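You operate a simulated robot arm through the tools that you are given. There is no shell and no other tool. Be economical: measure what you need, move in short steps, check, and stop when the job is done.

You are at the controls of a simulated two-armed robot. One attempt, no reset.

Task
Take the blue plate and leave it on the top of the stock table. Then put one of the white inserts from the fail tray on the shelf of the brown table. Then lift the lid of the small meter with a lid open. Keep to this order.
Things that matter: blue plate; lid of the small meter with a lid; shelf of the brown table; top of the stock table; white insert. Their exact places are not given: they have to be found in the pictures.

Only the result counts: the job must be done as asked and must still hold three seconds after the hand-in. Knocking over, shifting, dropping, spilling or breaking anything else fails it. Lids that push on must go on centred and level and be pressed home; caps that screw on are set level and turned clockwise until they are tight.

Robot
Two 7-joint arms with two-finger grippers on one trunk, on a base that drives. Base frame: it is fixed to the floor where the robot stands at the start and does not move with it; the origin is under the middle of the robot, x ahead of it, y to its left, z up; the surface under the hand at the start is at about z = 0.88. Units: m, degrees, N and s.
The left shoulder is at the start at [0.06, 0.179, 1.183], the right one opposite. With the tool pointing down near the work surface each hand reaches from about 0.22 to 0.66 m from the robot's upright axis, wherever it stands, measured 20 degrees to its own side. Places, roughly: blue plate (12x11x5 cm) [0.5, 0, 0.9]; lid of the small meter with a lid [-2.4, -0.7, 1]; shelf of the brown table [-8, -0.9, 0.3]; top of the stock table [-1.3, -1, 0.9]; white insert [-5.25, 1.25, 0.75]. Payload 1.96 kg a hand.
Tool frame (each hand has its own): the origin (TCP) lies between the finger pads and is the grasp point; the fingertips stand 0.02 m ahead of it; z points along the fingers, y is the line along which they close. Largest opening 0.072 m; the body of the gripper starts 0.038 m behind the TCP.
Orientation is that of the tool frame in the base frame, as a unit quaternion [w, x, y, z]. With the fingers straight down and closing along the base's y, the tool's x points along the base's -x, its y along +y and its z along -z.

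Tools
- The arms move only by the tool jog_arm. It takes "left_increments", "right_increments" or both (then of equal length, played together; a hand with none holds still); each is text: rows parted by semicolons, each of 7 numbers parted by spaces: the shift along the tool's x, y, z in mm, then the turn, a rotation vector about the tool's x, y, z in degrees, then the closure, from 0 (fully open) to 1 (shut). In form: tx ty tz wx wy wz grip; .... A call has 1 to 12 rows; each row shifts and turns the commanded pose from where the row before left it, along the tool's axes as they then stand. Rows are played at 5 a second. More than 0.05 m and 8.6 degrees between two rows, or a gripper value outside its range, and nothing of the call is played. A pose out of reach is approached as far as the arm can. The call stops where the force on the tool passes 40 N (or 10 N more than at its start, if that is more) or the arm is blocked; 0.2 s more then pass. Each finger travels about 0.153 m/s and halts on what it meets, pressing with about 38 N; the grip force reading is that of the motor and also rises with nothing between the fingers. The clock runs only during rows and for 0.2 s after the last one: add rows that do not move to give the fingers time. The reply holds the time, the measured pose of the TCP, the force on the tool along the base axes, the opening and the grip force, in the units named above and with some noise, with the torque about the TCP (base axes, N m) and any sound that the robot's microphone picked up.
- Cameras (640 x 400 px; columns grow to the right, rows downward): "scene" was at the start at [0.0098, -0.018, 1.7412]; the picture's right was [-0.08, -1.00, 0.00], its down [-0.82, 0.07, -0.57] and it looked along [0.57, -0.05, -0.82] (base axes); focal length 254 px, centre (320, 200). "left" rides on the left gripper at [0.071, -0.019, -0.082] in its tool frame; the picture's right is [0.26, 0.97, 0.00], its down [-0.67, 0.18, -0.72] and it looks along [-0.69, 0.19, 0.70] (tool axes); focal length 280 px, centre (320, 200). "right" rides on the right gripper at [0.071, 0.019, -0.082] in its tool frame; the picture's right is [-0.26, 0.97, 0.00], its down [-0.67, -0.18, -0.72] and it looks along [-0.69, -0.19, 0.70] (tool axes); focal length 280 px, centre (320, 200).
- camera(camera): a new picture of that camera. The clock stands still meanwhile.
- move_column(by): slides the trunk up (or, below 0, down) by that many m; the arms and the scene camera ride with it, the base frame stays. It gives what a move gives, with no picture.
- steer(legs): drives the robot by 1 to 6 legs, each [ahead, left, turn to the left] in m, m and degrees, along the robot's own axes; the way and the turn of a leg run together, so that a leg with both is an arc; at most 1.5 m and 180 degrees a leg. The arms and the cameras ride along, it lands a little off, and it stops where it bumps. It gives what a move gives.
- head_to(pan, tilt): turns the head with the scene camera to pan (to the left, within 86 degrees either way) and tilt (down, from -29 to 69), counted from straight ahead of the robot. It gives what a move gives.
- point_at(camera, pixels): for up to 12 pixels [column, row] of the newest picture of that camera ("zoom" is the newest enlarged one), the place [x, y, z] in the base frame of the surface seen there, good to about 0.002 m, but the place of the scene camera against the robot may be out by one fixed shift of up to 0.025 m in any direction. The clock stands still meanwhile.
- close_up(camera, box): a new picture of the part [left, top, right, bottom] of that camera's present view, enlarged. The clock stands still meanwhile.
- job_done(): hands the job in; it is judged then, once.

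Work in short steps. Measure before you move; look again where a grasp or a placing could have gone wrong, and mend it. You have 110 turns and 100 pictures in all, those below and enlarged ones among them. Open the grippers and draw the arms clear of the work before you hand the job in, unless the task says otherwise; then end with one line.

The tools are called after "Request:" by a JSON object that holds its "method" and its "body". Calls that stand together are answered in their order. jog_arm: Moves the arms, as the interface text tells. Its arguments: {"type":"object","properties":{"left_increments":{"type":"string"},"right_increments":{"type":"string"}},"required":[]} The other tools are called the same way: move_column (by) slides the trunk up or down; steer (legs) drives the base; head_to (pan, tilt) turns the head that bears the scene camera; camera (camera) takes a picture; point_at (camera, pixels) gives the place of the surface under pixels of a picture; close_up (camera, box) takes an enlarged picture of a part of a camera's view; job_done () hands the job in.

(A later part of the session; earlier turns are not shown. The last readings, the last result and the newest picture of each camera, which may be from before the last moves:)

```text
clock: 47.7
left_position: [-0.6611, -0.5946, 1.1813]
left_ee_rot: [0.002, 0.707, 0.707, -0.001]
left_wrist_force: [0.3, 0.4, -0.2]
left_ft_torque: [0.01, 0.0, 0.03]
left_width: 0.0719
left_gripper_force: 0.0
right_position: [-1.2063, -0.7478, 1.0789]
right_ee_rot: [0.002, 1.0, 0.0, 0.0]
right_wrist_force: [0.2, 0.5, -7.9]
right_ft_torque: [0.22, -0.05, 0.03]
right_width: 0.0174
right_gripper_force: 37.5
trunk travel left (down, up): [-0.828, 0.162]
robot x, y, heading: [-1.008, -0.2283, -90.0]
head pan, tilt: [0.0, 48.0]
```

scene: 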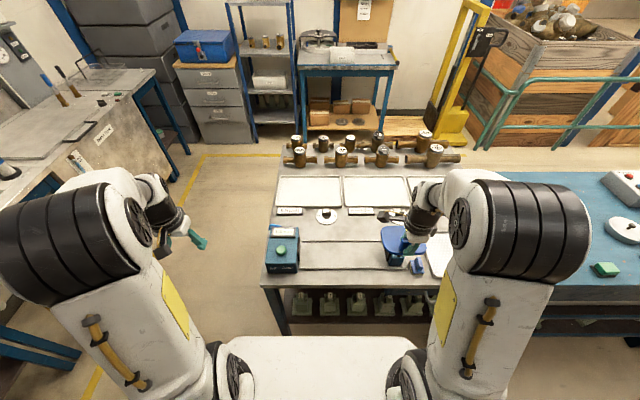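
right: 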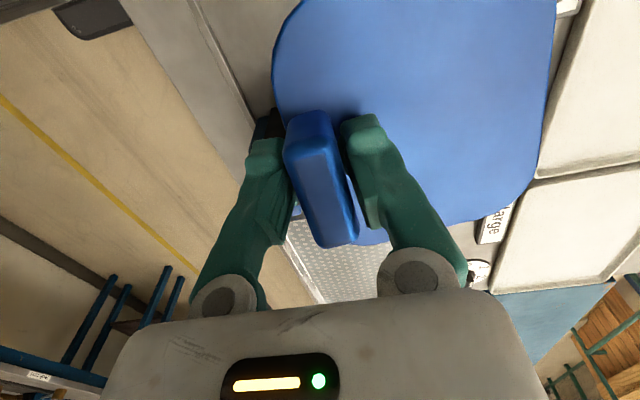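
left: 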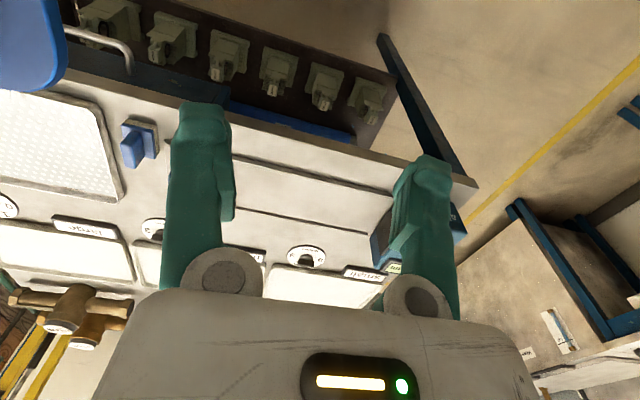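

The TCP is at (-1.206,-0.748). I shift 14 mm to +x, away from the slider, and lower to about 2 cm above the table, then check.

Request:
{"method": "jog_arm", "body": {"right_increments": "14 0 0 0 0 0 1;0 0 20 0 0 0 1;0 0 20 0 0 0 1;0 0 20 0 0 0 1;0 0 20 0 0 0 1;0 0 20 0 0 0 1;0 0 20 0 0 0 1;0 0 0 0 0 0 1"}}

Request:
{"method": "close_up", "body": {"camera": "scene", "box": [260, 185, 420, 285]}}

Request:
{"method": "camera", "body": {"camera": "right"}}

```text
clock: 49.5
left_position: [-0.6592, -0.5994, 1.1787]
left_ee_rot: [-0.001, 0.707, 0.707, 0.001]
left_wrist_force: [-0.6, -1.1, -0.1]
left_ft_torque: [0.0, 0.02, -0.01]
left_width: 0.0718
left_gripper_force: 0.0
right_position: [-1.1898, -0.75, 0.9589]
right_ee_rot: [0.0, 1.0, 0.0, 0.0]
right_wrist_force: [-0.1, 0.3, -6.2]
right_ft_torque: [0.26, -0.06, -0.03]
right_width: 0.0173
right_gripper_force: 38.2
trunk travel left (down, up): [-0.828, 0.162]
robot x, y, heading: [-1.004, -0.2267, -90.2]
head pan, tilt: [0.0, 48.0]
```

```text
4.00 times, centred on (340, 235) of scene
```

zoom: 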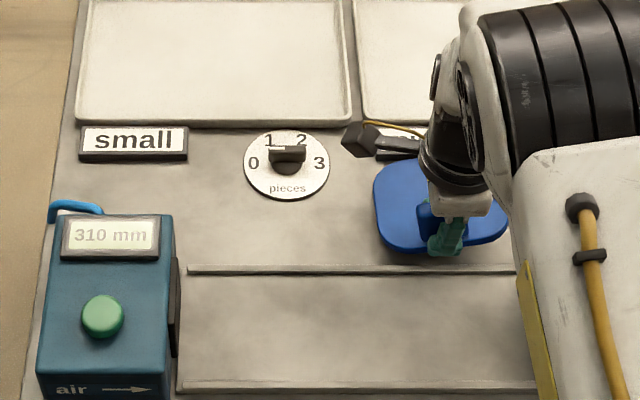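

```text
68 pictures are left
```

right: 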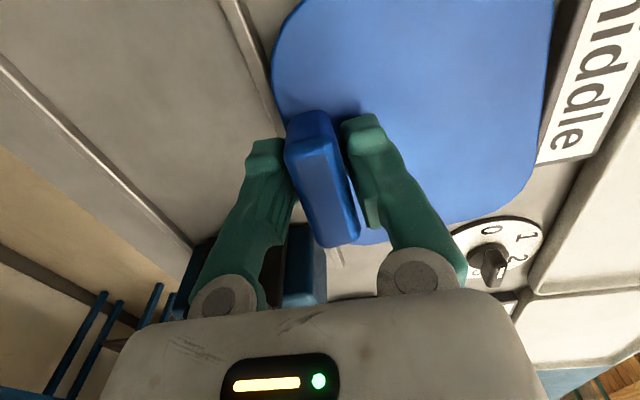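

The plate sits between the rail (left, about (245,60)) and the "middle" sign (right, about (555,120)). I measure both clearances.

Request:
{"method": "point_at", "body": {"camera": "right", "pixels": [[549, 40], [545, 110], [566, 60], [558, 100], [545, 158], [276, 50], [281, 100], [240, 30], [255, 60], [250, 75], [535, 160], [262, 90]]}}

```text
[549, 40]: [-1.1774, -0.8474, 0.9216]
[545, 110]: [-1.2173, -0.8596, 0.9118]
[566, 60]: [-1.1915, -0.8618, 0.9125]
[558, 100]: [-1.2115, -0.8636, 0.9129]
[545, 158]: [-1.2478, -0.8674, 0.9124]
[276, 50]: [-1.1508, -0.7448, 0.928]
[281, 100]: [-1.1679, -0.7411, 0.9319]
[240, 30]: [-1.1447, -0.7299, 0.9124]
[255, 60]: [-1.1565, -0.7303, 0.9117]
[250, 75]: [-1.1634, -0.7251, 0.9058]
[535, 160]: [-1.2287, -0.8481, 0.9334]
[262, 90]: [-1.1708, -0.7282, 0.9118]
```

Clearances are about 10 mm on each side. I lower gently to contact.

Request:
{"method": "jog_arm", "body": {"right_increments": "0 0 8 0 0 0 1;0 0 7 0 0 0 1;0 0 4 0 0 0 1;0 0 3 0 0 0 1;0 0 2 0 0 0 1;0 0 0 0 0 0 1;0 0 0 0 0 0 1"}}

```text
clock: 51.1
left_position: [-0.6594, -0.5966, 1.1801]
left_ee_rot: [0.001, 0.707, 0.707, -0.001]
left_wrist_force: [0.4, -1.1, -0.1]
left_ft_torque: [-0.02, -0.04, 0.03]
left_width: 0.0724
left_gripper_force: 0.0
right_position: [-1.1912, -0.7481, 0.9346]
right_ee_rot: [0.003, 1.0, 0.0, 0.001]
right_wrist_force: [-7.1, 0.8, 13.5]
right_ft_torque: [-0.13, -0.88, -0.14]
right_width: 0.0171
right_gripper_force: 38.4
trunk travel left (down, up): [-0.828, 0.162]
robot x, y, heading: [-1.0034, -0.2265, -90.1]
head pan, tilt: [0.0, 48.0]
```

Contact is made (+13.5 N). I open the fingers partly and draw straight up.

Request:
{"method": "jog_arm", "body": {"right_increments": "0 0 -1 0 0 0 1;0 0 0 0 0 0 0.55;0 0 0 0 0 0 0.55;0 0 0 0 0 0 0.55;0 0 -15 0 0 0 0.55;0 0 -25 0 0 0 0.55;0 0 -35 0 0 0 0.55;0 0 -40 0 0 0 0.55;0 0 -40 0 0 0 0.55;0 0 0 0 0 0 0.3"}}

Request:
{"method": "camera", "body": {"camera": "right"}}

```text
clock: 53.3
left_position: [-0.659, -0.5989, 1.1785]
left_ee_rot: [0.0, 0.707, 0.708, 0.001]
left_wrist_force: [-0.7, -0.9, -0.3]
left_ft_torque: [0.0, 0.04, 0.02]
left_width: 0.0724
left_gripper_force: 0.1
right_position: [-1.1912, -0.7488, 1.0882]
right_ee_rot: [0.001, 1.0, 0.0, 0.0]
right_wrist_force: [-0.1, 0.2, 0.1]
right_ft_torque: [-0.02, 0.04, -0.01]
right_width: 0.0503
right_gripper_force: 0.1
trunk travel left (down, up): [-0.828, 0.162]
robot x, y, heading: [-1.007, -0.2281, -90.3]
head pan, tilt: [0.0, 48.0]
```

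```text
67 pictures are left
```

right: 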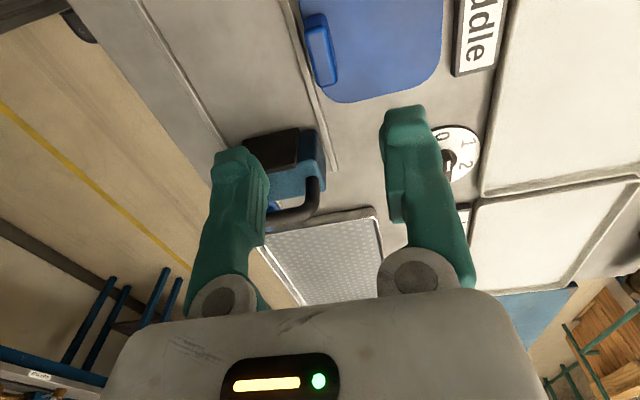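

The plate lies flat on the bare table top between rail and sign, with nothing shifted. I raise and withdraw the hand, back off and turn to face -x.

Request:
{"method": "jog_arm", "body": {"right_increments": "0 0 -35 0 0 0 0;0 0 -35 0 0 0 0;0 -45 0 0 0 0 0;0 -45 0 0 0 0 0;0 -45 0 0 0 0 0;0 -45 0 0 0 0 0;0 0 0 0 0 0 0"}}

Request:
{"method": "steer", "body": {"legs": [[-0.35, 0, 0], [0, 0, -90]]}}

Request:
{"method": "head_to", "body": {"pan": 0, "tilt": 22}}

Request:
{"method": "camera", "body": {"camera": "scene"}}

```text
clock: 54.9
left_position: [-0.6588, -0.5987, 1.1776]
left_ee_rot: [0.0, 0.707, 0.707, 0.0]
left_wrist_force: [-0.4, 0.2, 0.4]
left_ft_torque: [0.0, 0.01, 0.0]
left_width: 0.072
left_gripper_force: 0.0
right_position: [-1.1935, -0.5696, 1.1363]
right_ee_rot: [0.0, 1.0, -0.001, 0.001]
right_wrist_force: [0.7, -0.1, -0.6]
right_ft_torque: [0.0, -0.01, -0.03]
right_width: 0.072
right_gripper_force: 0.1
right hand out of reach, approached as far as the arm can: row 2
trunk travel left (down, up): [-0.828, 0.162]
robot x, y, heading: [-1.0096, -0.2297, -90.1]
head pan, tilt: [0.0, 48.0]
```

```text
clock: 61.0
left_position: [-1.3728, -0.2304, 1.1787]
left_ee_rot: [0.0, 1.0, 0.01, 0.0]
left_wrist_force: [0.2, 0.1, 0.3]
left_ft_torque: [0.03, 0.03, 0.0]
left_width: 0.0722
left_gripper_force: 0.1
right_position: [-1.3539, 0.3041, 1.1378]
right_ee_rot: [0.0, 0.715, -0.699, -0.001]
right_wrist_force: [-0.4, -0.7, 0.0]
right_ft_torque: [0.01, -0.03, 0.0]
right_width: 0.0719
right_gripper_force: 0.1
trunk travel left (down, up): [-0.828, 0.162]
robot x, y, heading: [-1.0084, 0.1238, -179.0]
head pan, tilt: [0.0, 48.0]
```

```text
clock: 61.9
left_position: [-1.3712, -0.2312, 1.18]
left_ee_rot: [0.001, 1.0, 0.011, 0.0]
left_wrist_force: [0.1, 0.7, 0.0]
left_ft_torque: [-0.01, -0.03, 0.02]
left_width: 0.072
left_gripper_force: 0.0
right_position: [-1.3549, 0.3038, 1.137]
right_ee_rot: [0.001, 0.715, -0.699, 0.0]
right_wrist_force: [0.3, -0.4, -0.6]
right_ft_torque: [0.0, 0.01, -0.01]
right_width: 0.072
right_gripper_force: 0.1
trunk travel left (down, up): [-0.828, 0.162]
robot x, y, heading: [-1.0016, 0.1233, -178.9]
head pan, tilt: [0.0, 22.0]
```

```text
66 pictures are left
```

scene: 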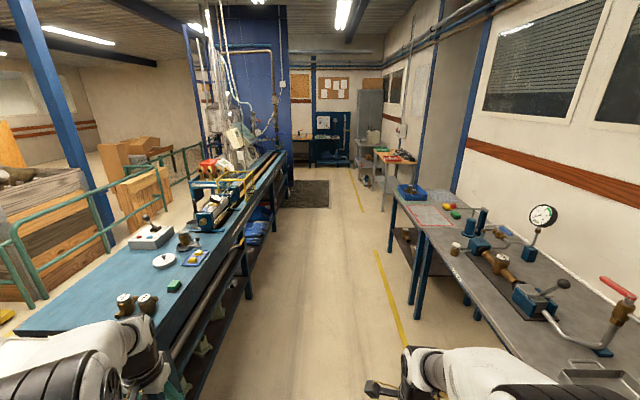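

The corridor ahead is clear; the fail tray should be on the right-hand side around x=-5.25. I enlarge the far right first, and drive along the corridor.

Request:
{"method": "close_up", "body": {"camera": "scene", "box": [280, 80, 440, 240]}}

Request:
{"method": "steer", "body": {"legs": [[0, 0, -1.1], [1.5, 0, 0], [1.5, 0, 0], [0.5, 0, 0]]}}

Request:
{"method": "head_to", "body": {"pan": -35, "tilt": 30}}

Request:
{"method": "camera", "body": {"camera": "scene"}}

```text
2.50 times, centred on (360, 160) of scene
```

zoom: 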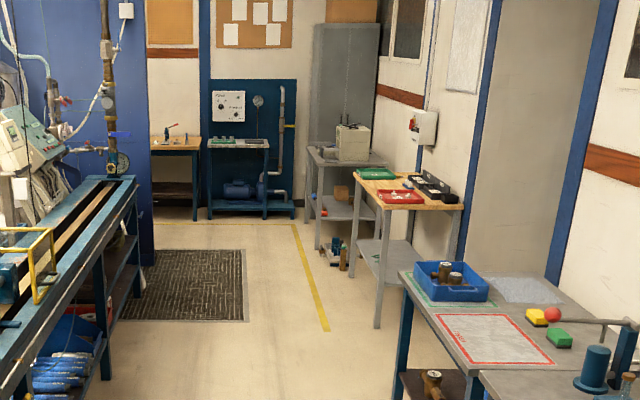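

```text
clock: 79.2
left_position: [-4.8978, -0.0246, 1.1789]
left_ee_rot: [0.0, 0.999, -0.038, 0.0]
left_wrist_force: [-0.6, 1.0, -0.2]
left_ft_torque: [0.0, 0.02, -0.01]
left_width: 0.0722
left_gripper_force: 0.0
right_position: [-4.8297, 0.5062, 1.1375]
right_ee_rot: [-0.001, -0.68, 0.734, 0.001]
right_wrist_force: [-0.2, 0.2, -0.4]
right_ft_torque: [0.0, -0.01, 0.02]
right_width: 0.0719
right_gripper_force: 0.0
trunk travel left (down, up): [-0.828, 0.162]
robot x, y, heading: [-4.5043, 0.2964, 175.4]
head pan, tilt: [0.0, 22.0]
```

```text
clock: 80.2
left_position: [-4.9006, -0.0242, 1.1788]
left_ee_rot: [0.0, 0.999, -0.038, 0.001]
left_wrist_force: [-0.1, 0.5, 0.3]
left_ft_torque: [-0.02, 0.01, 0.02]
left_width: 0.072
left_gripper_force: 0.0
right_position: [-4.8302, 0.5073, 1.1374]
right_ee_rot: [-0.001, -0.68, 0.733, 0.001]
right_wrist_force: [0.1, 0.1, -0.1]
right_ft_torque: [0.02, -0.02, 0.02]
right_width: 0.0719
right_gripper_force: 0.1
trunk travel left (down, up): [-0.828, 0.162]
robot x, y, heading: [-4.5041, 0.2975, 175.6]
head pan, tilt: [-35.0, 30.0]
```

```text
64 pictures are left
```

scene: 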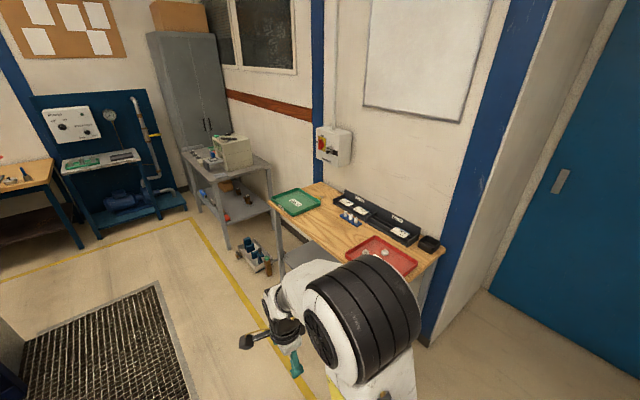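

The red tray at about (380,255) on the wooden table holds white pieces. I enlarge and measure it.

Request:
{"method": "close_up", "body": {"camera": "scene", "box": [270, 180, 450, 290]}}

Request:
{"method": "point_at", "body": {"camera": "scene", "pixels": [[375, 248], [415, 262], [390, 280], [345, 255], [445, 250], [298, 200], [280, 205], [372, 185], [430, 330], [20, 180]]}}

```text
3.56 times, centred on (360, 235) of scene
```

zoom: 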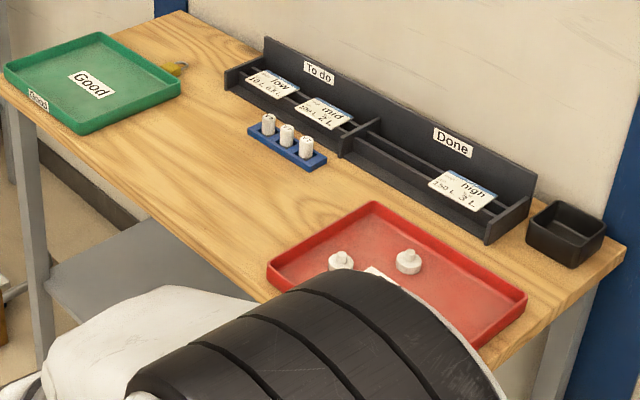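

```text
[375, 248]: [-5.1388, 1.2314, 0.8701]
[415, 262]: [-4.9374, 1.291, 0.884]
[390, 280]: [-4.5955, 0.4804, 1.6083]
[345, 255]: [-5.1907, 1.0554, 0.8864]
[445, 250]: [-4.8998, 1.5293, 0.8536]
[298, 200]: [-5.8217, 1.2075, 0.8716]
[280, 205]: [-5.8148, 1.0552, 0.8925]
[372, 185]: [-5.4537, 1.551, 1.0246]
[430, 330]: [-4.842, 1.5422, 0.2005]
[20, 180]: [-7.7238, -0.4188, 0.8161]
```

Two white inserts lie in the red tray around (-5.13,1.22). I turn to face that table and strafe in front of it, for the left hand.

Request:
{"method": "steer", "body": {"legs": [[0, 0, -85.5], [0, 0.5, 0], [0.2, 0, 0]]}}

Request:
{"method": "head_to", "body": {"pan": 0, "tilt": 48}}

Request:
{"method": "camera", "body": {"camera": "scene"}}

Request:
{"method": "camera", "body": {"camera": "left"}}

```text
clock: 88.0
left_position: [-5.3549, 0.8705, 1.1793]
left_ee_rot: [0.001, -0.703, 0.711, 0.001]
left_wrist_force: [-0.1, -0.3, 0.7]
left_ft_torque: [-0.02, -0.01, 0.0]
left_width: 0.0719
left_gripper_force: 0.1
right_position: [-4.8192, 0.835, 1.1374]
right_ee_rot: [0.0, 0.005, 1.0, 0.001]
right_wrist_force: [0.6, -0.3, 0.3]
right_ft_torque: [0.02, 0.04, 0.02]
right_width: 0.0721
right_gripper_force: 0.1
trunk travel left (down, up): [-0.828, 0.162]
robot x, y, heading: [-5.012, 0.4963, 89.4]
head pan, tilt: [-35.0, 30.0]
```

```text
clock: 89.1
left_position: [-5.3547, 0.8726, 1.1792]
left_ee_rot: [0.0, -0.703, 0.711, 0.0]
left_wrist_force: [-0.2, -0.3, -0.3]
left_ft_torque: [0.01, 0.0, 0.01]
left_width: 0.0721
left_gripper_force: 0.0
right_position: [-4.8209, 0.8362, 1.1371]
right_ee_rot: [0.0, 0.006, 1.0, 0.0]
right_wrist_force: [0.7, -0.2, -0.3]
right_ft_torque: [0.02, -0.02, -0.02]
right_width: 0.0721
right_gripper_force: 0.0
trunk travel left (down, up): [-0.828, 0.162]
robot x, y, heading: [-5.0105, 0.4969, 89.1]
head pan, tilt: [0.0, 48.0]
```

```text
62 pictures are left
```

scene: 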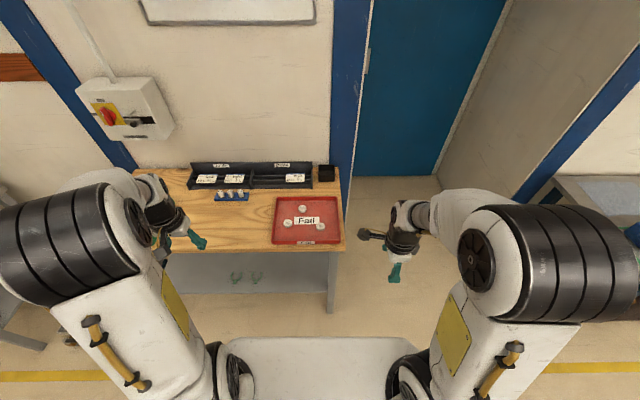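

```text
61 pictures are left
```

left: 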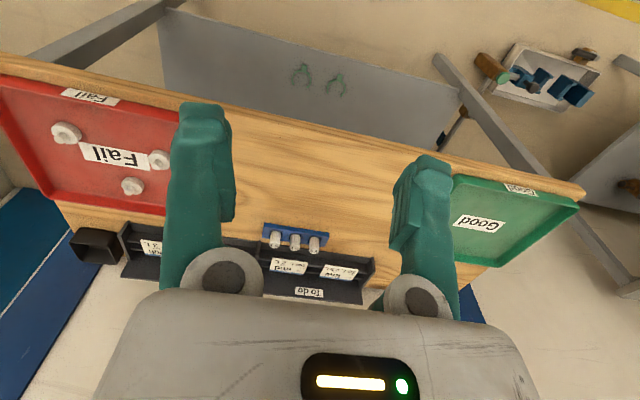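

The tray labelled "Fail" holds three white inserts. I enlarge and measure them with the left camera.

Request:
{"method": "close_up", "body": {"camera": "left", "box": [0, 70, 200, 220]}}

Request:
{"method": "point_at", "body": {"camera": "left", "pixels": [[66, 130], [60, 127], [132, 186], [136, 183], [158, 160], [162, 155], [100, 185], [62, 163], [250, 150], [90, 105], [150, 195]]}}

Request:
{"method": "close_up", "body": {"camera": "scene", "box": [265, 185, 355, 255]}}

```text
2.67 times, centred on (100, 145) of left
```

zoom: 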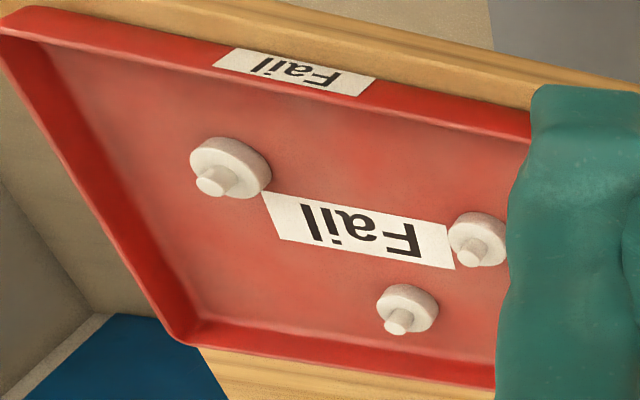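

```text
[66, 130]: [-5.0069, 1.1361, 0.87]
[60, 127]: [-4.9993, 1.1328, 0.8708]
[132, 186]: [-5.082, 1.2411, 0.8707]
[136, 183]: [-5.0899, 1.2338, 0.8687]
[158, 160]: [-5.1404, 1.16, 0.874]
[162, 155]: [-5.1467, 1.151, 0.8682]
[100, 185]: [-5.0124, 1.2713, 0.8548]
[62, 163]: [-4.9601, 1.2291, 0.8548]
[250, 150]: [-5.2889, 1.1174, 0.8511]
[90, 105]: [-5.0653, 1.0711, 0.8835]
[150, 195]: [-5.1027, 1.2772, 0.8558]
```

```text
5.71 times, centred on (310, 220) of scene
```

zoom: 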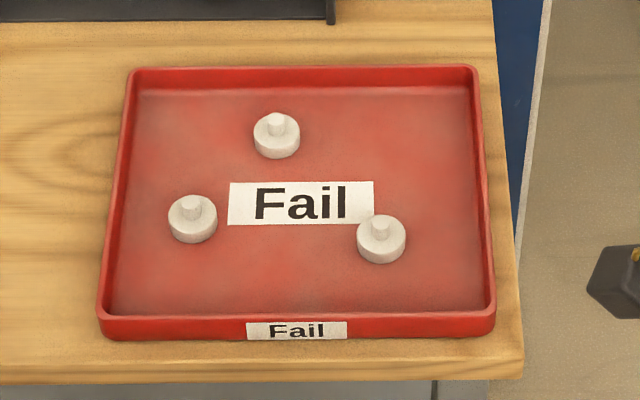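

I take the left insert at about (-5.142,1.157). I drive 12 cm closer and bring the left hand above it.

Request:
{"method": "steer", "body": {"legs": [[0.12, 0, 0.8]]}}

Request:
{"method": "jog_arm", "body": {"left_increments": "-27 -35 20 0 0 0 0;-27 -35 20 0 0 0 0;-27 -36 20 0 0 0 0;-27 -36 20 0 0 0 0;-27 -36 25 0 0 0 0;-27 -35 25 0 0 0 0;0 0 0 0 0 0 0"}}

Request:
{"method": "camera", "body": {"camera": "left"}}

```text
clock: 90.3
left_position: [-5.357, 0.9844, 1.1792]
left_ee_rot: [0.0, -0.707, 0.708, 0.001]
left_wrist_force: [0.0, -0.2, 0.4]
left_ft_torque: [-0.01, 0.01, -0.03]
left_width: 0.0718
left_gripper_force: 0.1
right_position: [-4.8227, 0.9542, 1.1382]
right_ee_rot: [0.001, 0.001, 1.0, 0.0]
right_wrist_force: [-0.3, -0.2, -0.4]
right_ft_torque: [0.0, 0.04, -0.02]
right_width: 0.072
right_gripper_force: 0.0
trunk travel left (down, up): [-0.828, 0.162]
robot x, y, heading: [-5.01, 0.6114, 90.0]
head pan, tilt: [0.0, 48.0]
```

```text
refused: row 5 steps farther than a row can; nothing moved
```

```text
58 pictures are left
```

left: 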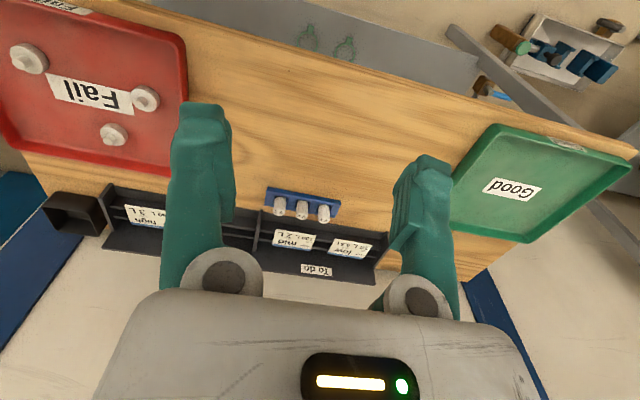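

The steps were too long; I use eight shorter rows.

Request:
{"method": "jog_arm", "body": {"left_increments": "-21.5 -26.9 20 0 0 0 0;-21.5 -26.9 20 0 0 0 0;-21.5 -26.9 20 0 0 0 0;-21.5 -26.9 20 0 0 0 0;-21.5 -26.9 20 0 0 0 0;-21.5 -26.9 20 0 0 0 0;-21.5 -26.9 20 0 0 0 0;-21.5 -26.9 20 0 0 0 0;0 0 0 0 0 0 0"}}

Request:
{"method": "camera", "body": {"camera": "left"}}

```text
clock: 92.3
left_position: [-5.142, 1.1566, 1.0192]
left_ee_rot: [0.0, -0.706, 0.708, 0.0]
left_wrist_force: [-1.3, -0.2, -0.2]
left_ft_torque: [-0.01, -0.02, 0.02]
left_width: 0.072
left_gripper_force: 0.0
right_position: [-4.8244, 0.9551, 1.137]
right_ee_rot: [0.0, 0.001, 1.0, 0.001]
right_wrist_force: [0.2, -0.2, -0.1]
right_ft_torque: [-0.01, 0.0, 0.0]
right_width: 0.0719
right_gripper_force: 0.0
trunk travel left (down, up): [-0.828, 0.162]
robot x, y, heading: [-5.0098, 0.6125, 89.8]
head pan, tilt: [0.0, 48.0]
```

```text
57 pictures are left
```

left: 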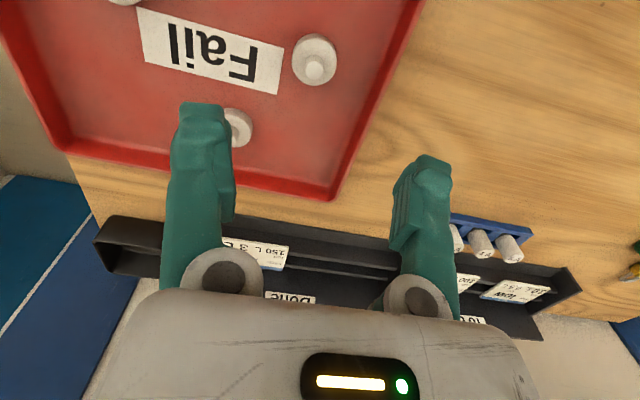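

The target insert is at (314,62). I measure its rim and stem.

Request:
{"method": "close_up", "body": {"camera": "left", "box": [280, 25, 350, 95]}}

Request:
{"method": "point_at", "body": {"camera": "left", "pixels": [[294, 60], [335, 58], [315, 36], [314, 82], [314, 70], [308, 52], [322, 52], [340, 110]]}}

```text
5.71 times, centred on (315, 60) of left
```

zoom: 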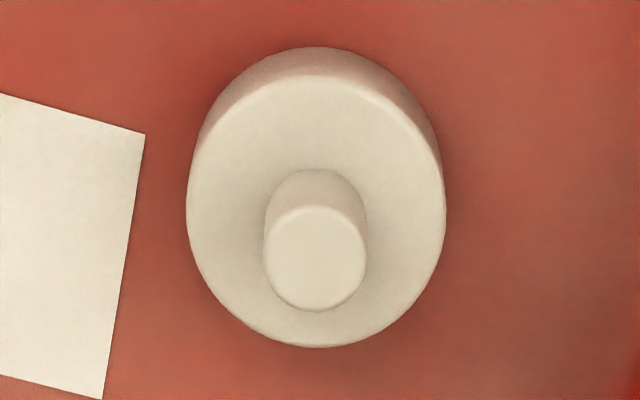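

```text
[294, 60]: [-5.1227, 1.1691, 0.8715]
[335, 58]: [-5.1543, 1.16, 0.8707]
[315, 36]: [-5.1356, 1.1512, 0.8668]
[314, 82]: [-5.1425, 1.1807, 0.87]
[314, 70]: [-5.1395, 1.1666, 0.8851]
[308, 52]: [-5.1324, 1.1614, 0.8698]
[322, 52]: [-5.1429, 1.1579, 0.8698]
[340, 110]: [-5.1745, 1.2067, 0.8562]
```

The disc centre is at (-5.139,1.166), 31 mm across, z 0.855–0.870. I descend to TCP z≈0.878 and close on the disc.

Request:
{"method": "jog_arm", "body": {"left_increments": "-9 -3 30 0 0 0 0;0 0 35 0 0 0 0;0 0 35 0 0 0 0;0 0 25 0 0 0 0;0 0 15 0 0 0 0;0 0 0 0 0 0 0;0 0 0 0 0 0 0.5;0 0 0 0 0 0 0.8;0 0 0 0 0 0 1;0 0 0 0 0 0 1"}}

Request:
{"method": "camera", "body": {"camera": "left"}}

```text
clock: 94.5
left_position: [-5.1372, 1.1678, 0.8794]
left_ee_rot: [0.0, -0.706, 0.708, -0.001]
left_wrist_force: [-0.4, -0.1, -0.1]
left_ft_torque: [-0.04, 0.0, -0.02]
left_width: 0.0332
left_gripper_force: 38.2
right_position: [-4.8246, 0.9562, 1.1367]
right_ee_rot: [0.0, 0.001, 1.0, 0.001]
right_wrist_force: [-0.3, -0.1, 0.1]
right_ft_torque: [0.02, 0.02, 0.0]
right_width: 0.0719
right_gripper_force: 0.0
trunk travel left (down, up): [-0.828, 0.162]
robot x, y, heading: [-5.0078, 0.6115, 89.9]
head pan, tilt: [0.0, 48.0]
```

```text
55 pictures are left
```

left: 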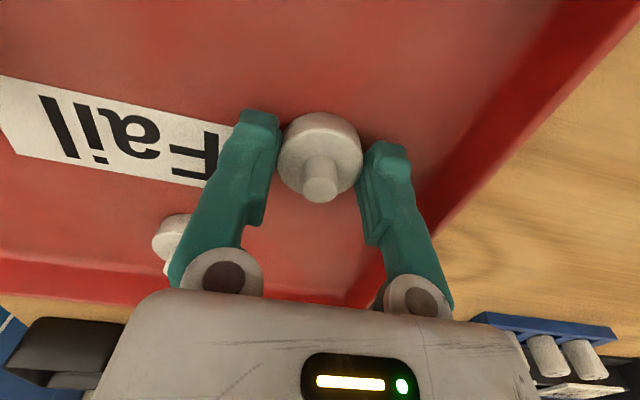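

The disc is gripped at 33 mm. I lift, retract, back away and turn toward -x to see the brown table.

Request:
{"method": "jog_arm", "body": {"left_increments": "0 0 -15 0 0 0 1;0 0 -30 0 0 0 1;0 0 -40 0 0 0 1;0 0 -40 0 0 0 1;0 0 -40 0 0 0 1;0 0 -40 0 0 0 1;40 20 0 0 0 0 1;40 20 0 0 0 0 1;40 20 0 0 0 0 1;40 20 0 0 0 0 1;0 0 0 0 0 0 1"}}

Request:
{"method": "steer", "body": {"legs": [[-0.3, 0, 0], [0, 0, 90]]}}

Request:
{"method": "head_to", "body": {"pan": 10, "tilt": 25}}

Request:
{"method": "camera", "body": {"camera": "scene"}}

```text
clock: 96.9
left_position: [-5.2209, 1.0057, 1.0829]
left_ee_rot: [0.0, -0.706, 0.708, 0.001]
left_wrist_force: [-0.4, -0.5, -0.7]
left_ft_torque: [0.01, -0.01, 0.02]
left_width: 0.0333
left_gripper_force: 38.5
right_position: [-4.8233, 0.9562, 1.1379]
right_ee_rot: [-0.001, 0.0, 1.0, 0.0]
right_wrist_force: [0.5, -0.3, 0.3]
right_ft_torque: [-0.01, -0.02, 0.01]
right_width: 0.0721
right_gripper_force: 0.1
trunk travel left (down, up): [-0.828, 0.162]
robot x, y, heading: [-5.0106, 0.6165, 90.0]
head pan, tilt: [0.0, 48.0]
```

```text
clock: 102.8
left_position: [-5.3987, 0.0942, 1.0841]
left_ee_rot: [0.0, 1.0, 0.008, 0.0]
left_wrist_force: [0.3, 0.1, 0.1]
left_ft_torque: [0.0, -0.04, -0.01]
left_width: 0.0332
left_gripper_force: 38.2
right_position: [-5.3559, 0.4931, 1.1364]
right_ee_rot: [0.0, 0.712, -0.702, -0.001]
right_wrist_force: [-0.1, 0.6, 0.6]
right_ft_torque: [0.01, 0.0, -0.01]
right_width: 0.072
right_gripper_force: 0.0
trunk travel left (down, up): [-0.828, 0.162]
robot x, y, heading: [-5.0087, 0.3125, -179.0]
head pan, tilt: [0.0, 48.0]
```

```text
clock: 103.7
left_position: [-5.3996, 0.095, 1.0835]
left_ee_rot: [0.0, 1.0, 0.008, 0.0]
left_wrist_force: [-0.8, 0.2, -0.6]
left_ft_torque: [0.01, 0.04, 0.02]
left_width: 0.0329
left_gripper_force: 37.7
right_position: [-5.3553, 0.4929, 1.138]
right_ee_rot: [0.0, 0.712, -0.702, 0.0]
right_wrist_force: [0.2, -0.6, -0.1]
right_ft_torque: [0.03, -0.04, 0.02]
right_width: 0.0719
right_gripper_force: 0.0
trunk travel left (down, up): [-0.828, 0.162]
robot x, y, heading: [-5.0124, 0.3146, -179.0]
head pan, tilt: [10.0, 25.0]
```

```text
54 pictures are left
```

scene: 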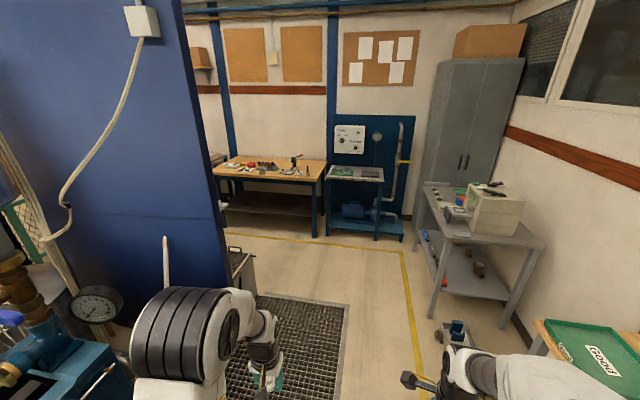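

The brown table is at (268,168) with a dark shelf below at (265,205). I measure it.

Request:
{"method": "close_up", "body": {"camera": "scene", "box": [200, 140, 420, 280]}}

Request:
{"method": "point_at", "body": {"camera": "scene", "pixels": [[270, 179], [320, 180], [225, 175], [260, 213], [300, 215], [270, 202], [230, 205], [300, 160], [320, 235], [235, 265], [212, 200]]}}

```text
2.86 times, centred on (310, 210) of scene
```

zoom: 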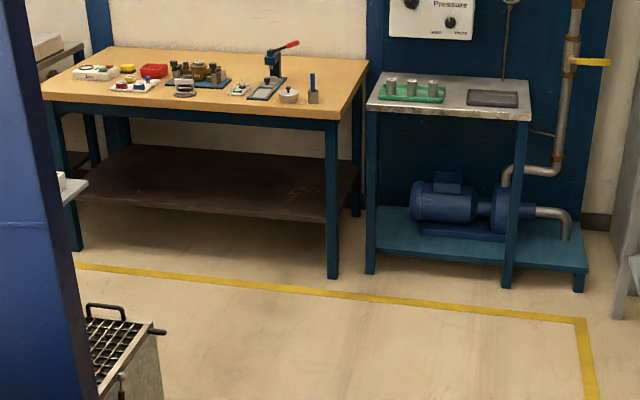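

```text
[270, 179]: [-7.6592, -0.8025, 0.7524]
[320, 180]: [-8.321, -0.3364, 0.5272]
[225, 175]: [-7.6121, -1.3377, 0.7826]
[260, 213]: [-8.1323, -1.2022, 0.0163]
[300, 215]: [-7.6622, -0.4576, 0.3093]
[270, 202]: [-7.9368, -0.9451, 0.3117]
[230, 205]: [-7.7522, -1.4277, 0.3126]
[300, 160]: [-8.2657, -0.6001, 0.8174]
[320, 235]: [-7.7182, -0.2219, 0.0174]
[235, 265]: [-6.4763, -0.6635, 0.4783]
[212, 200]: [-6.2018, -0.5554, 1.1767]
```

The shelf (z≈0.295 true) has its front edge at x≈-7.66 under the table top's edge. I drive forward to x≈-6.8 and look again.

Request:
{"method": "steer", "body": {"legs": [[0, 0, -1], [1.5, 0, 0], [0.3, 0, 0]]}}

Request:
{"method": "head_to", "body": {"pan": 35, "tilt": 40}}

Request:
{"method": "camera", "body": {"camera": "scene"}}

```text
clock: 113.3
left_position: [-7.2565, 0.0887, 1.0836]
left_ee_rot: [-0.001, 1.0, 0.009, 0.0]
left_wrist_force: [0.2, -0.2, 0.0]
left_ft_torque: [0.0, -0.01, -0.01]
left_width: 0.033
left_gripper_force: 38.0
right_position: [-7.213, 0.4862, 1.1367]
right_ee_rot: [0.001, 0.713, -0.702, 0.0]
right_wrist_force: [0.7, 0.2, -0.1]
right_ft_torque: [0.01, 0.01, 0.02]
right_width: 0.0719
right_gripper_force: 0.0
trunk travel left (down, up): [-0.828, 0.162]
robot x, y, heading: [-6.8705, 0.305, -178.9]
head pan, tilt: [10.0, 25.0]
```

```text
clock: 114.2
left_position: [-7.2563, 0.089, 1.0834]
left_ee_rot: [0.0, 1.0, 0.008, 0.0]
left_wrist_force: [-0.4, 0.2, -0.5]
left_ft_torque: [0.02, 0.02, -0.04]
left_width: 0.0332
left_gripper_force: 38.1
right_position: [-7.2123, 0.4868, 1.1373]
right_ee_rot: [0.0, 0.713, -0.702, 0.0]
right_wrist_force: [-0.3, -0.1, -0.6]
right_ft_torque: [0.04, 0.0, -0.02]
right_width: 0.0722
right_gripper_force: 0.0
trunk travel left (down, up): [-0.828, 0.162]
robot x, y, heading: [-6.8668, 0.307, -179.1]
head pan, tilt: [35.0, 40.0]
```

```text
52 pictures are left
```

scene: 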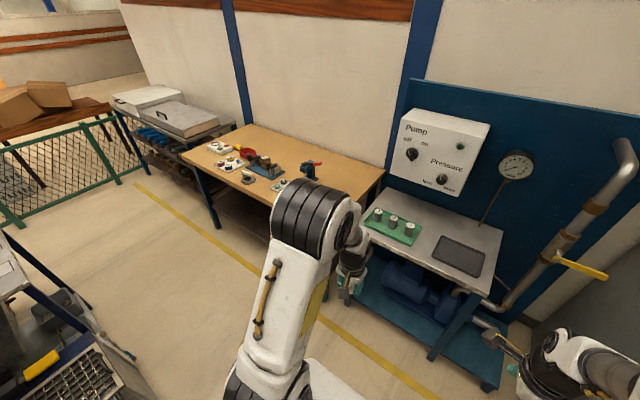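

The crate/cart at lower left, around (70,370), could be close to my strafe path. I measure it and the table.

Request:
{"method": "point_at", "body": {"camera": "scene", "pixels": [[120, 380], [145, 395], [60, 355], [80, 300], [40, 330], [262, 203], [230, 185], [215, 226], [370, 200], [350, 270], [430, 355], [300, 195]]}}

```text
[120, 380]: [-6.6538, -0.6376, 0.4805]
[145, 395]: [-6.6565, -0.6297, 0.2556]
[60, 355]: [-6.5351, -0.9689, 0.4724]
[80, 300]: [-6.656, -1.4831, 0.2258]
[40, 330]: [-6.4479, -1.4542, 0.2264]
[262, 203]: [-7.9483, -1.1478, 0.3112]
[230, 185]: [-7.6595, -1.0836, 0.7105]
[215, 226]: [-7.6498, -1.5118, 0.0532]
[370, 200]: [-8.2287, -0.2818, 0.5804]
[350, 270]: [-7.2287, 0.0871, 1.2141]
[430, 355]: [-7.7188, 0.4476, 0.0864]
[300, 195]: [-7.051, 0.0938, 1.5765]
```

I drive to about (-7.15,-0.5), clear of the crate, and lower the trunk so the shelf is in the hand's working range.

Request:
{"method": "steer", "body": {"legs": [[0.28, 0, -1], [0, 0.8, 0]]}}

Request:
{"method": "move_column", "body": {"by": -0.45}}

Request:
{"method": "head_to", "body": {"pan": 10, "tilt": 45}}

Request:
{"method": "camera", "body": {"camera": "scene"}}

Request:
{"method": "camera", "body": {"camera": "left"}}

```text
clock: 120.1
left_position: [-7.5559, -0.7078, 1.0827]
left_ee_rot: [0.0, 1.0, -0.007, 0.0]
left_wrist_force: [-0.3, -0.3, 0.3]
left_ft_torque: [0.0, -0.01, 0.0]
left_width: 0.0331
left_gripper_force: 37.8
right_position: [-7.5009, -0.3114, 1.1376]
right_ee_rot: [-0.001, -0.702, 0.712, -0.001]
right_wrist_force: [-0.2, -0.3, 0.0]
right_ft_torque: [-0.01, -0.01, -0.01]
right_width: 0.072
right_gripper_force: 0.0
trunk travel left (down, up): [-0.828, 0.162]
robot x, y, heading: [-7.1617, -0.5032, 178.9]
head pan, tilt: [35.0, 40.0]
```

```text
refused: -0.45 is not a number from -0.4 to 0.4
```

```text
clock: 121.0
left_position: [-7.5567, -0.709, 1.0821]
left_ee_rot: [0.0, 1.0, -0.007, 0.0]
left_wrist_force: [0.2, 0.0, 0.2]
left_ft_torque: [0.01, -0.03, -0.01]
left_width: 0.0332
left_gripper_force: 37.8
right_position: [-7.5008, -0.3125, 1.1373]
right_ee_rot: [0.0, -0.703, 0.712, 0.0]
right_wrist_force: [0.0, 0.1, 1.1]
right_ft_torque: [0.0, -0.02, 0.03]
right_width: 0.0718
right_gripper_force: 0.0
trunk travel left (down, up): [-0.828, 0.162]
robot x, y, heading: [-7.161, -0.5008, 179.1]
head pan, tilt: [10.0, 45.0]
```

```text
51 pictures are left
```

scene: 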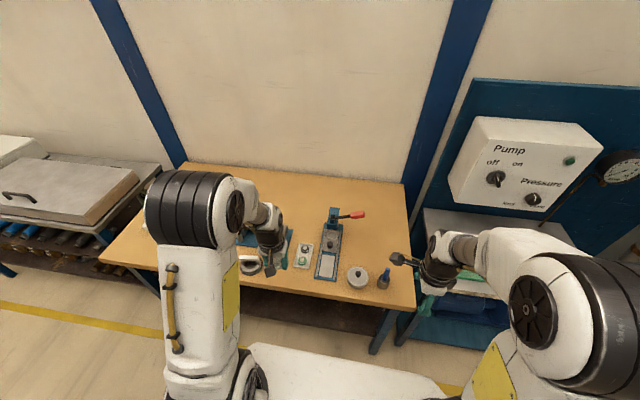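

```text
50 pictures are left
```

left: 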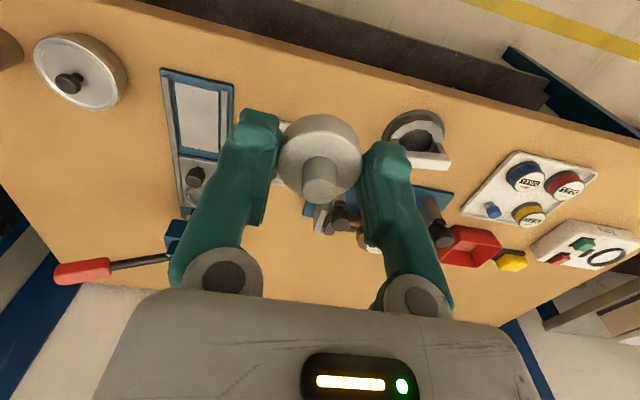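

Before lowering I check the table edge with the left camera.

Request:
{"method": "point_at", "body": {"camera": "left", "pixels": [[300, 45], [320, 62], [200, 18], [420, 85], [350, 35], [450, 50], [330, 100]]}}

```text
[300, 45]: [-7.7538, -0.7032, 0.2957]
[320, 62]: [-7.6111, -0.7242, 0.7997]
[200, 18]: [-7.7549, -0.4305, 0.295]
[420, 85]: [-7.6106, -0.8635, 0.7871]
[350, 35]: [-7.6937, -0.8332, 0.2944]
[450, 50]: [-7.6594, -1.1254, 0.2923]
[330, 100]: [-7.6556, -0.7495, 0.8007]
```

The table edge is at x≈-7.605 and the shelf surface at z≈0.2945. I back off 15 cm, lower the trunk, then tilt the left hand 35° forward.

Request:
{"method": "steer", "body": {"legs": [[-0.15, 0, 0.8]]}}

Request:
{"method": "move_column", "body": {"by": -0.4}}

Request:
{"method": "move_column", "body": {"by": -0.18}}

Request:
{"method": "jog_arm", "body": {"left_increments": "0 0 0 0 -7 0 1;0 0 0 0 -7 0 1;0 0 0 0 -7 0 1;0 0 0 0 -7 0 1;0 0 0 0 -7 0 1;0 0 0 0 0 0 1"}}

Request:
{"method": "camera", "body": {"camera": "left"}}

Request:
{"method": "camera", "body": {"camera": "scene"}}

```text
clock: 122.4
left_position: [-7.3992, -0.7173, 1.0828]
left_ee_rot: [0.001, 1.0, 0.002, 0.001]
left_wrist_force: [0.4, 0.1, -1.0]
left_ft_torque: [-0.03, 0.0, -0.01]
left_width: 0.0332
left_gripper_force: 37.9
right_position: [-7.3503, -0.3201, 1.1364]
right_ee_rot: [0.0, 0.709, -0.706, 0.001]
right_wrist_force: [-1.0, -0.7, 0.1]
right_ft_torque: [0.01, 0.0, 0.0]
right_width: 0.0719
right_gripper_force: 0.1
trunk travel left (down, up): [-0.828, 0.162]
robot x, y, heading: [-7.0044, -0.5055, -179.9]
head pan, tilt: [10.0, 45.0]
```

```text
clock: 126.3
left_position: [-7.397, -0.7173, 0.6826]
left_ee_rot: [0.001, 1.0, 0.002, 0.0]
left_wrist_force: [1.3, -0.2, -0.9]
left_ft_torque: [0.01, -0.03, 0.01]
left_width: 0.0332
left_gripper_force: 37.7
right_position: [-7.3482, -0.3199, 0.7375]
right_ee_rot: [0.001, 0.709, -0.705, 0.0]
right_wrist_force: [-0.4, -0.2, -0.3]
right_ft_torque: [0.0, -0.02, 0.02]
right_width: 0.0722
right_gripper_force: 0.1
trunk travel left (down, up): [-0.428, 0.562]
robot x, y, heading: [-7.0044, -0.5025, -180.0]
head pan, tilt: [10.0, 45.0]
```

```text
clock: 128.3
left_position: [-7.3963, -0.7178, 0.5027]
left_ee_rot: [0.0, 1.0, 0.002, 0.001]
left_wrist_force: [0.5, -0.1, -0.7]
left_ft_torque: [0.02, -0.02, 0.01]
left_width: 0.0334
left_gripper_force: 37.6
right_position: [-7.3492, -0.3208, 0.5566]
right_ee_rot: [0.001, 0.708, -0.706, 0.0]
right_wrist_force: [0.3, -0.2, 0.3]
right_ft_torque: [-0.04, 0.02, -0.01]
right_width: 0.0722
right_gripper_force: 0.1
trunk travel left (down, up): [-0.248, 0.742]
robot x, y, heading: [-7.0067, -0.5039, -179.7]
head pan, tilt: [10.0, 45.0]
```

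```text
clock: 129.7
left_position: [-7.4036, -0.7192, 0.5023]
left_ee_rot: [0.001, 0.954, 0.003, -0.301]
left_wrist_force: [0.3, 0.9, -1.8]
left_ft_torque: [-0.03, -0.02, -0.01]
left_width: 0.033
left_gripper_force: 37.8
left hand out of reach, approached as far as the arm can: row 5
right_position: [-7.3482, -0.3207, 0.5583]
right_ee_rot: [0.0, 0.709, -0.706, -0.001]
right_wrist_force: [0.2, 0.5, -0.5]
right_ft_torque: [0.02, 0.0, 0.02]
right_width: 0.0719
right_gripper_force: 0.1
trunk travel left (down, up): [-0.248, 0.742]
robot x, y, heading: [-7.0037, -0.5033, -179.4]
head pan, tilt: [10.0, 45.0]
```

```text
49 pictures are left
```

left: 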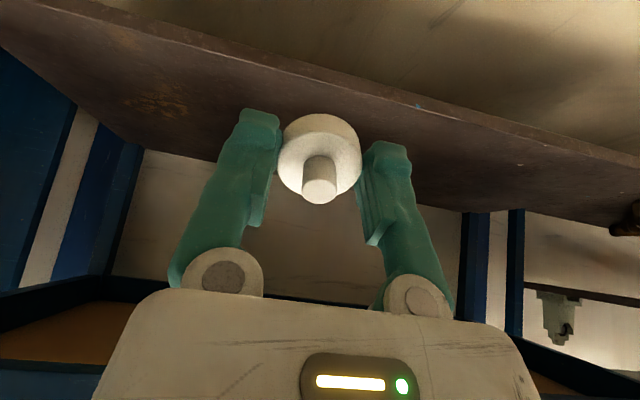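

```text
48 pictures are left
```

scene: 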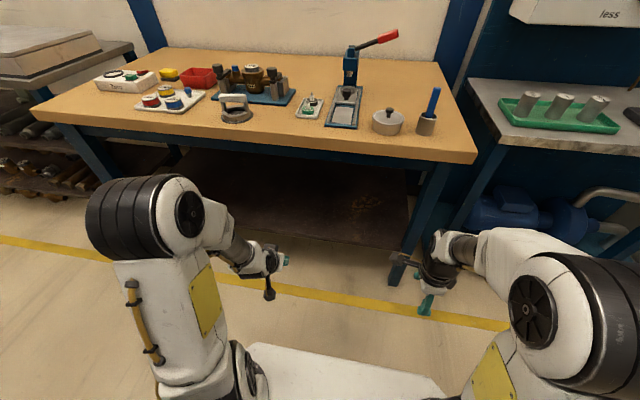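

The hand is tilted 35°. I measure the shelf front edge and surface from the left camera.

Request:
{"method": "point_at", "body": {"camera": "left", "pixels": [[300, 78], [300, 90], [330, 100], [300, 110], [400, 120], [200, 60], [200, 100], [400, 180], [250, 40]]}}

```text
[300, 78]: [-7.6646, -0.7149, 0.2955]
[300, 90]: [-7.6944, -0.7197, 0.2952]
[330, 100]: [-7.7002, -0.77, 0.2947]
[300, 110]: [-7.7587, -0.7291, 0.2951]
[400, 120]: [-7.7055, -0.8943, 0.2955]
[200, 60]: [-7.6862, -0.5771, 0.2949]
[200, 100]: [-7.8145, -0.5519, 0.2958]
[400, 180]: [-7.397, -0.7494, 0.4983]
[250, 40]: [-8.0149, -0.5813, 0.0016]
```

Shelf z is 0.295 and its front edge x≈-7.655. I lower the hand to z≈0.36 in front of the table, then drive ahead 13 cm.

Request:
{"method": "jog_arm", "body": {"left_increments": "20.4 0 29.1 0 0 0 1;20.4 0 29.1 0 0 0 1;20.4 0 29.1 0 0 0 1;20.4 0 29.1 0 0 0 1;0 0 0 0 0 0 1"}}

Request:
{"method": "steer", "body": {"legs": [[0.13, 0, 0]]}}

Request:
{"method": "camera", "body": {"camera": "scene"}}

```text
clock: 130.9
left_position: [-7.4053, -0.7171, 0.3574]
left_ee_rot: [0.001, 0.954, 0.002, -0.301]
left_wrist_force: [0.2, -0.5, -0.2]
left_ft_torque: [0.03, -0.04, 0.02]
left_width: 0.0333
left_gripper_force: 37.4
right_position: [-7.3482, -0.3204, 0.558]
right_ee_rot: [0.0, 0.709, -0.706, 0.0]
right_wrist_force: [0.5, -0.2, 0.6]
right_ft_torque: [-0.01, 0.01, 0.03]
right_width: 0.0721
right_gripper_force: 0.0
trunk travel left (down, up): [-0.248, 0.742]
robot x, y, heading: [-7.003, -0.5045, -179.8]
head pan, tilt: [10.0, 45.0]
```

```text
clock: 132.1
left_position: [-7.5323, -0.7172, 0.3569]
left_ee_rot: [0.001, 0.954, 0.003, -0.301]
left_wrist_force: [-0.7, -0.5, -0.7]
left_ft_torque: [-0.02, -0.01, 0.02]
left_width: 0.0334
left_gripper_force: 38.2
right_position: [-7.4789, -0.322, 0.5575]
right_ee_rot: [-0.001, 0.71, -0.704, 0.0]
right_wrist_force: [0.1, -0.1, 1.2]
right_ft_torque: [0.04, -0.02, 0.03]
right_width: 0.0718
right_gripper_force: 0.0
trunk travel left (down, up): [-0.248, 0.742]
robot x, y, heading: [-7.1335, -0.5056, -179.5]
head pan, tilt: [10.0, 45.0]
```

```text
47 pictures are left
```

scene: 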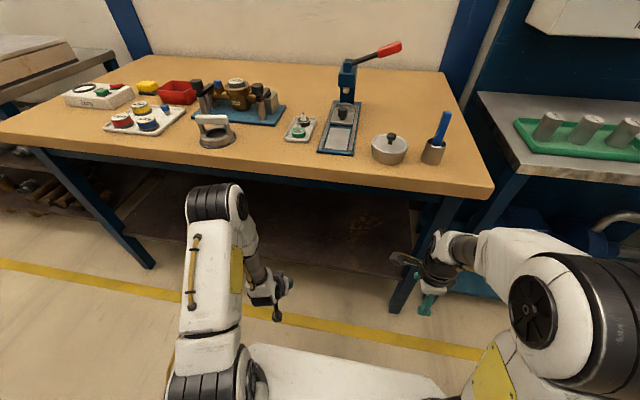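

The left elbow's place relative to the table edge matters; I measure it at (215,195).

Request:
{"method": "point_at", "body": {"camera": "scene", "pixels": [[215, 190], [237, 200], [250, 240], [262, 270], [270, 285], [280, 170], [200, 200]]}}

```text
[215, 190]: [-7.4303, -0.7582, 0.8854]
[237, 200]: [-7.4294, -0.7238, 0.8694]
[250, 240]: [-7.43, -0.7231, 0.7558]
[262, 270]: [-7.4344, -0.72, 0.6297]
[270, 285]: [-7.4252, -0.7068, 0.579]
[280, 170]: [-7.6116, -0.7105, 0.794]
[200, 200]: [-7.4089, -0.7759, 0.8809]
```

The elbow stands high at (-7.43, z 0.87), so extending from here would approach the table edge. I back up 14 cm and reach with a straighter arm.

Request:
{"method": "steer", "body": {"legs": [[-0.14, 0, 0]]}}

Request:
{"method": "jog_arm", "body": {"left_increments": "-32.8 0 22.9 0 0 0 1;-32.8 0 22.9 0 0 0 1;-32.8 0 22.9 0 0 0 1;-32.8 0 22.9 0 0 0 1;-32.8 0 22.9 0 0 0 1;0 0 0 0 0 0 1"}}

Request:
{"method": "camera", "body": {"camera": "scene"}}

```text
clock: 133.5
left_position: [-7.3917, -0.7183, 0.3576]
left_ee_rot: [0.002, 0.954, 0.006, -0.3]
left_wrist_force: [0.5, -0.3, -0.6]
left_ft_torque: [0.0, 0.03, 0.0]
left_width: 0.0335
left_gripper_force: 37.8
right_position: [-7.3407, -0.3219, 0.5568]
right_ee_rot: [0.0, 0.711, -0.703, 0.0]
right_wrist_force: [0.2, 0.9, -0.1]
right_ft_torque: [0.0, -0.01, -0.01]
right_width: 0.072
right_gripper_force: 0.1
trunk travel left (down, up): [-0.248, 0.742]
robot x, y, heading: [-6.9928, -0.5065, -179.2]
head pan, tilt: [10.0, 45.0]
```

```text
clock: 134.9
left_position: [-7.5962, -0.722, 0.3588]
left_ee_rot: [0.002, 0.954, 0.005, -0.3]
left_wrist_force: [-0.7, 0.3, -0.4]
left_ft_torque: [-0.03, -0.04, 0.01]
left_width: 0.033
left_gripper_force: 37.5
right_position: [-7.34, -0.3224, 0.5576]
right_ee_rot: [0.0, 0.711, -0.703, 0.0]
right_wrist_force: [0.3, -0.4, 0.3]
right_ft_torque: [-0.03, -0.01, 0.0]
right_width: 0.0722
right_gripper_force: 0.2
trunk travel left (down, up): [-0.248, 0.742]
robot x, y, heading: [-6.9933, -0.5004, -179.3]
head pan, tilt: [10.0, 45.0]
```

```text
46 pictures are left
```

scene: 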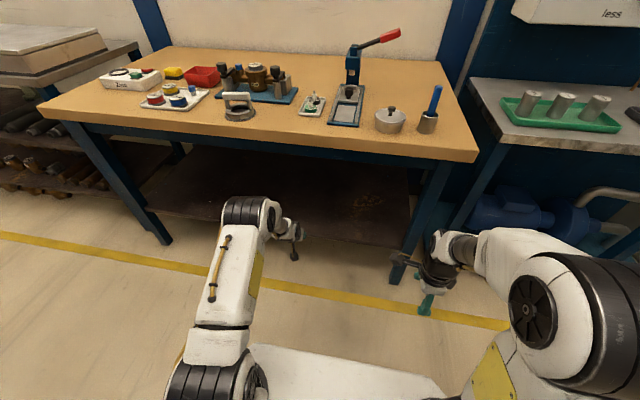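

The elbow is lower now. I measure it, then advance the last 11.5 cm.

Request:
{"method": "point_at", "body": {"camera": "scene", "pixels": [[245, 202], [270, 205], [285, 225], [297, 230]]}}

Request:
{"method": "jog_arm", "body": {"left_increments": "-31.4 0 22 0 0 0 1;-31.4 0 22 0 0 0 1;-31.4 0 22 0 0 0 1;0 0 0 0 0 0 1"}}

Request:
{"method": "camera", "body": {"camera": "left"}}

```text
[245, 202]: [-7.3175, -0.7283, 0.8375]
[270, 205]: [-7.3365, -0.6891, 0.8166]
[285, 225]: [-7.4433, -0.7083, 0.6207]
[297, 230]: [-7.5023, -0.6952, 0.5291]
```

```text
clock: 135.9
left_position: [-7.709, -0.7243, 0.3531]
left_ee_rot: [0.002, 0.954, 0.005, -0.3]
left_wrist_force: [0.1, 0.3, -0.3]
left_ft_torque: [0.02, 0.01, -0.01]
left_width: 0.0331
left_gripper_force: 37.9
right_position: [-7.3399, -0.3219, 0.5575]
right_ee_rot: [0.0, 0.711, -0.703, 0.0]
right_wrist_force: [0.3, -0.1, -0.3]
right_ft_torque: [-0.03, -0.02, 0.02]
right_width: 0.0721
right_gripper_force: 0.0
trunk travel left (down, up): [-0.248, 0.742]
robot x, y, heading: [-6.9926, -0.5013, -179.7]
head pan, tilt: [10.0, 45.0]
```

```text
45 pictures are left
```

left: 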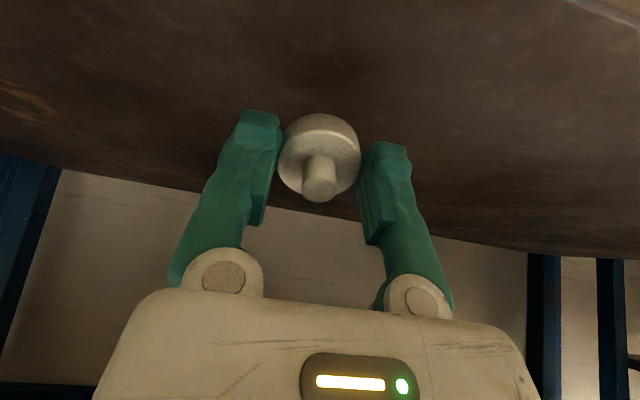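

I lower along the vertical onto the shelf in small steps until contact.

Request:
{"method": "jog_arm", "body": {"left_increments": "11.5 0 16.4 0 0 0 1;2.9 0 4.1 0 0 0 1;1.1 0 1.6 0 0 0 1;1.1 0 1.6 0 0 0 1;0 0 0 0 0 0 1"}}

```text
clock: 137.1
left_position: [-7.7059, -0.7221, 0.3332]
left_ee_rot: [0.002, 0.954, 0.006, -0.301]
left_wrist_force: [-0.7, 0.2, -0.6]
left_ft_torque: [0.03, 0.01, -0.04]
left_width: 0.0333
left_gripper_force: 37.7
left hand out of reach, approached as far as the arm can: row 2
right_position: [-7.3393, -0.3213, 0.5569]
right_ee_rot: [0.001, 0.712, -0.702, -0.001]
right_wrist_force: [0.6, -0.3, 1.0]
right_ft_torque: [-0.02, 0.0, 0.01]
right_width: 0.0719
right_gripper_force: 0.1
trunk travel left (down, up): [-0.248, 0.742]
robot x, y, heading: [-6.9939, -0.5011, -179.0]
head pan, tilt: [10.0, 45.0]
```

The arm is at its reach limit, so I lower the trunk by 9 mm instead.

Request:
{"method": "move_column", "body": {"by": -0.009}}

```text
clock: 137.7
left_position: [-7.7054, -0.7222, 0.3248]
left_ee_rot: [0.003, 0.954, 0.006, -0.301]
left_wrist_force: [0.9, 0.7, -0.2]
left_ft_torque: [0.0, -0.02, -0.01]
left_width: 0.0331
left_gripper_force: 37.6
right_position: [-7.3396, -0.322, 0.5478]
right_ee_rot: [0.0, 0.711, -0.703, 0.0]
right_wrist_force: [0.1, 1.0, 0.8]
right_ft_torque: [0.0, -0.02, -0.03]
right_width: 0.0723
right_gripper_force: 0.0
trunk travel left (down, up): [-0.239, 0.751]
robot x, y, heading: [-6.9949, -0.4997, -179.2]
head pan, tilt: [10.0, 45.0]
```

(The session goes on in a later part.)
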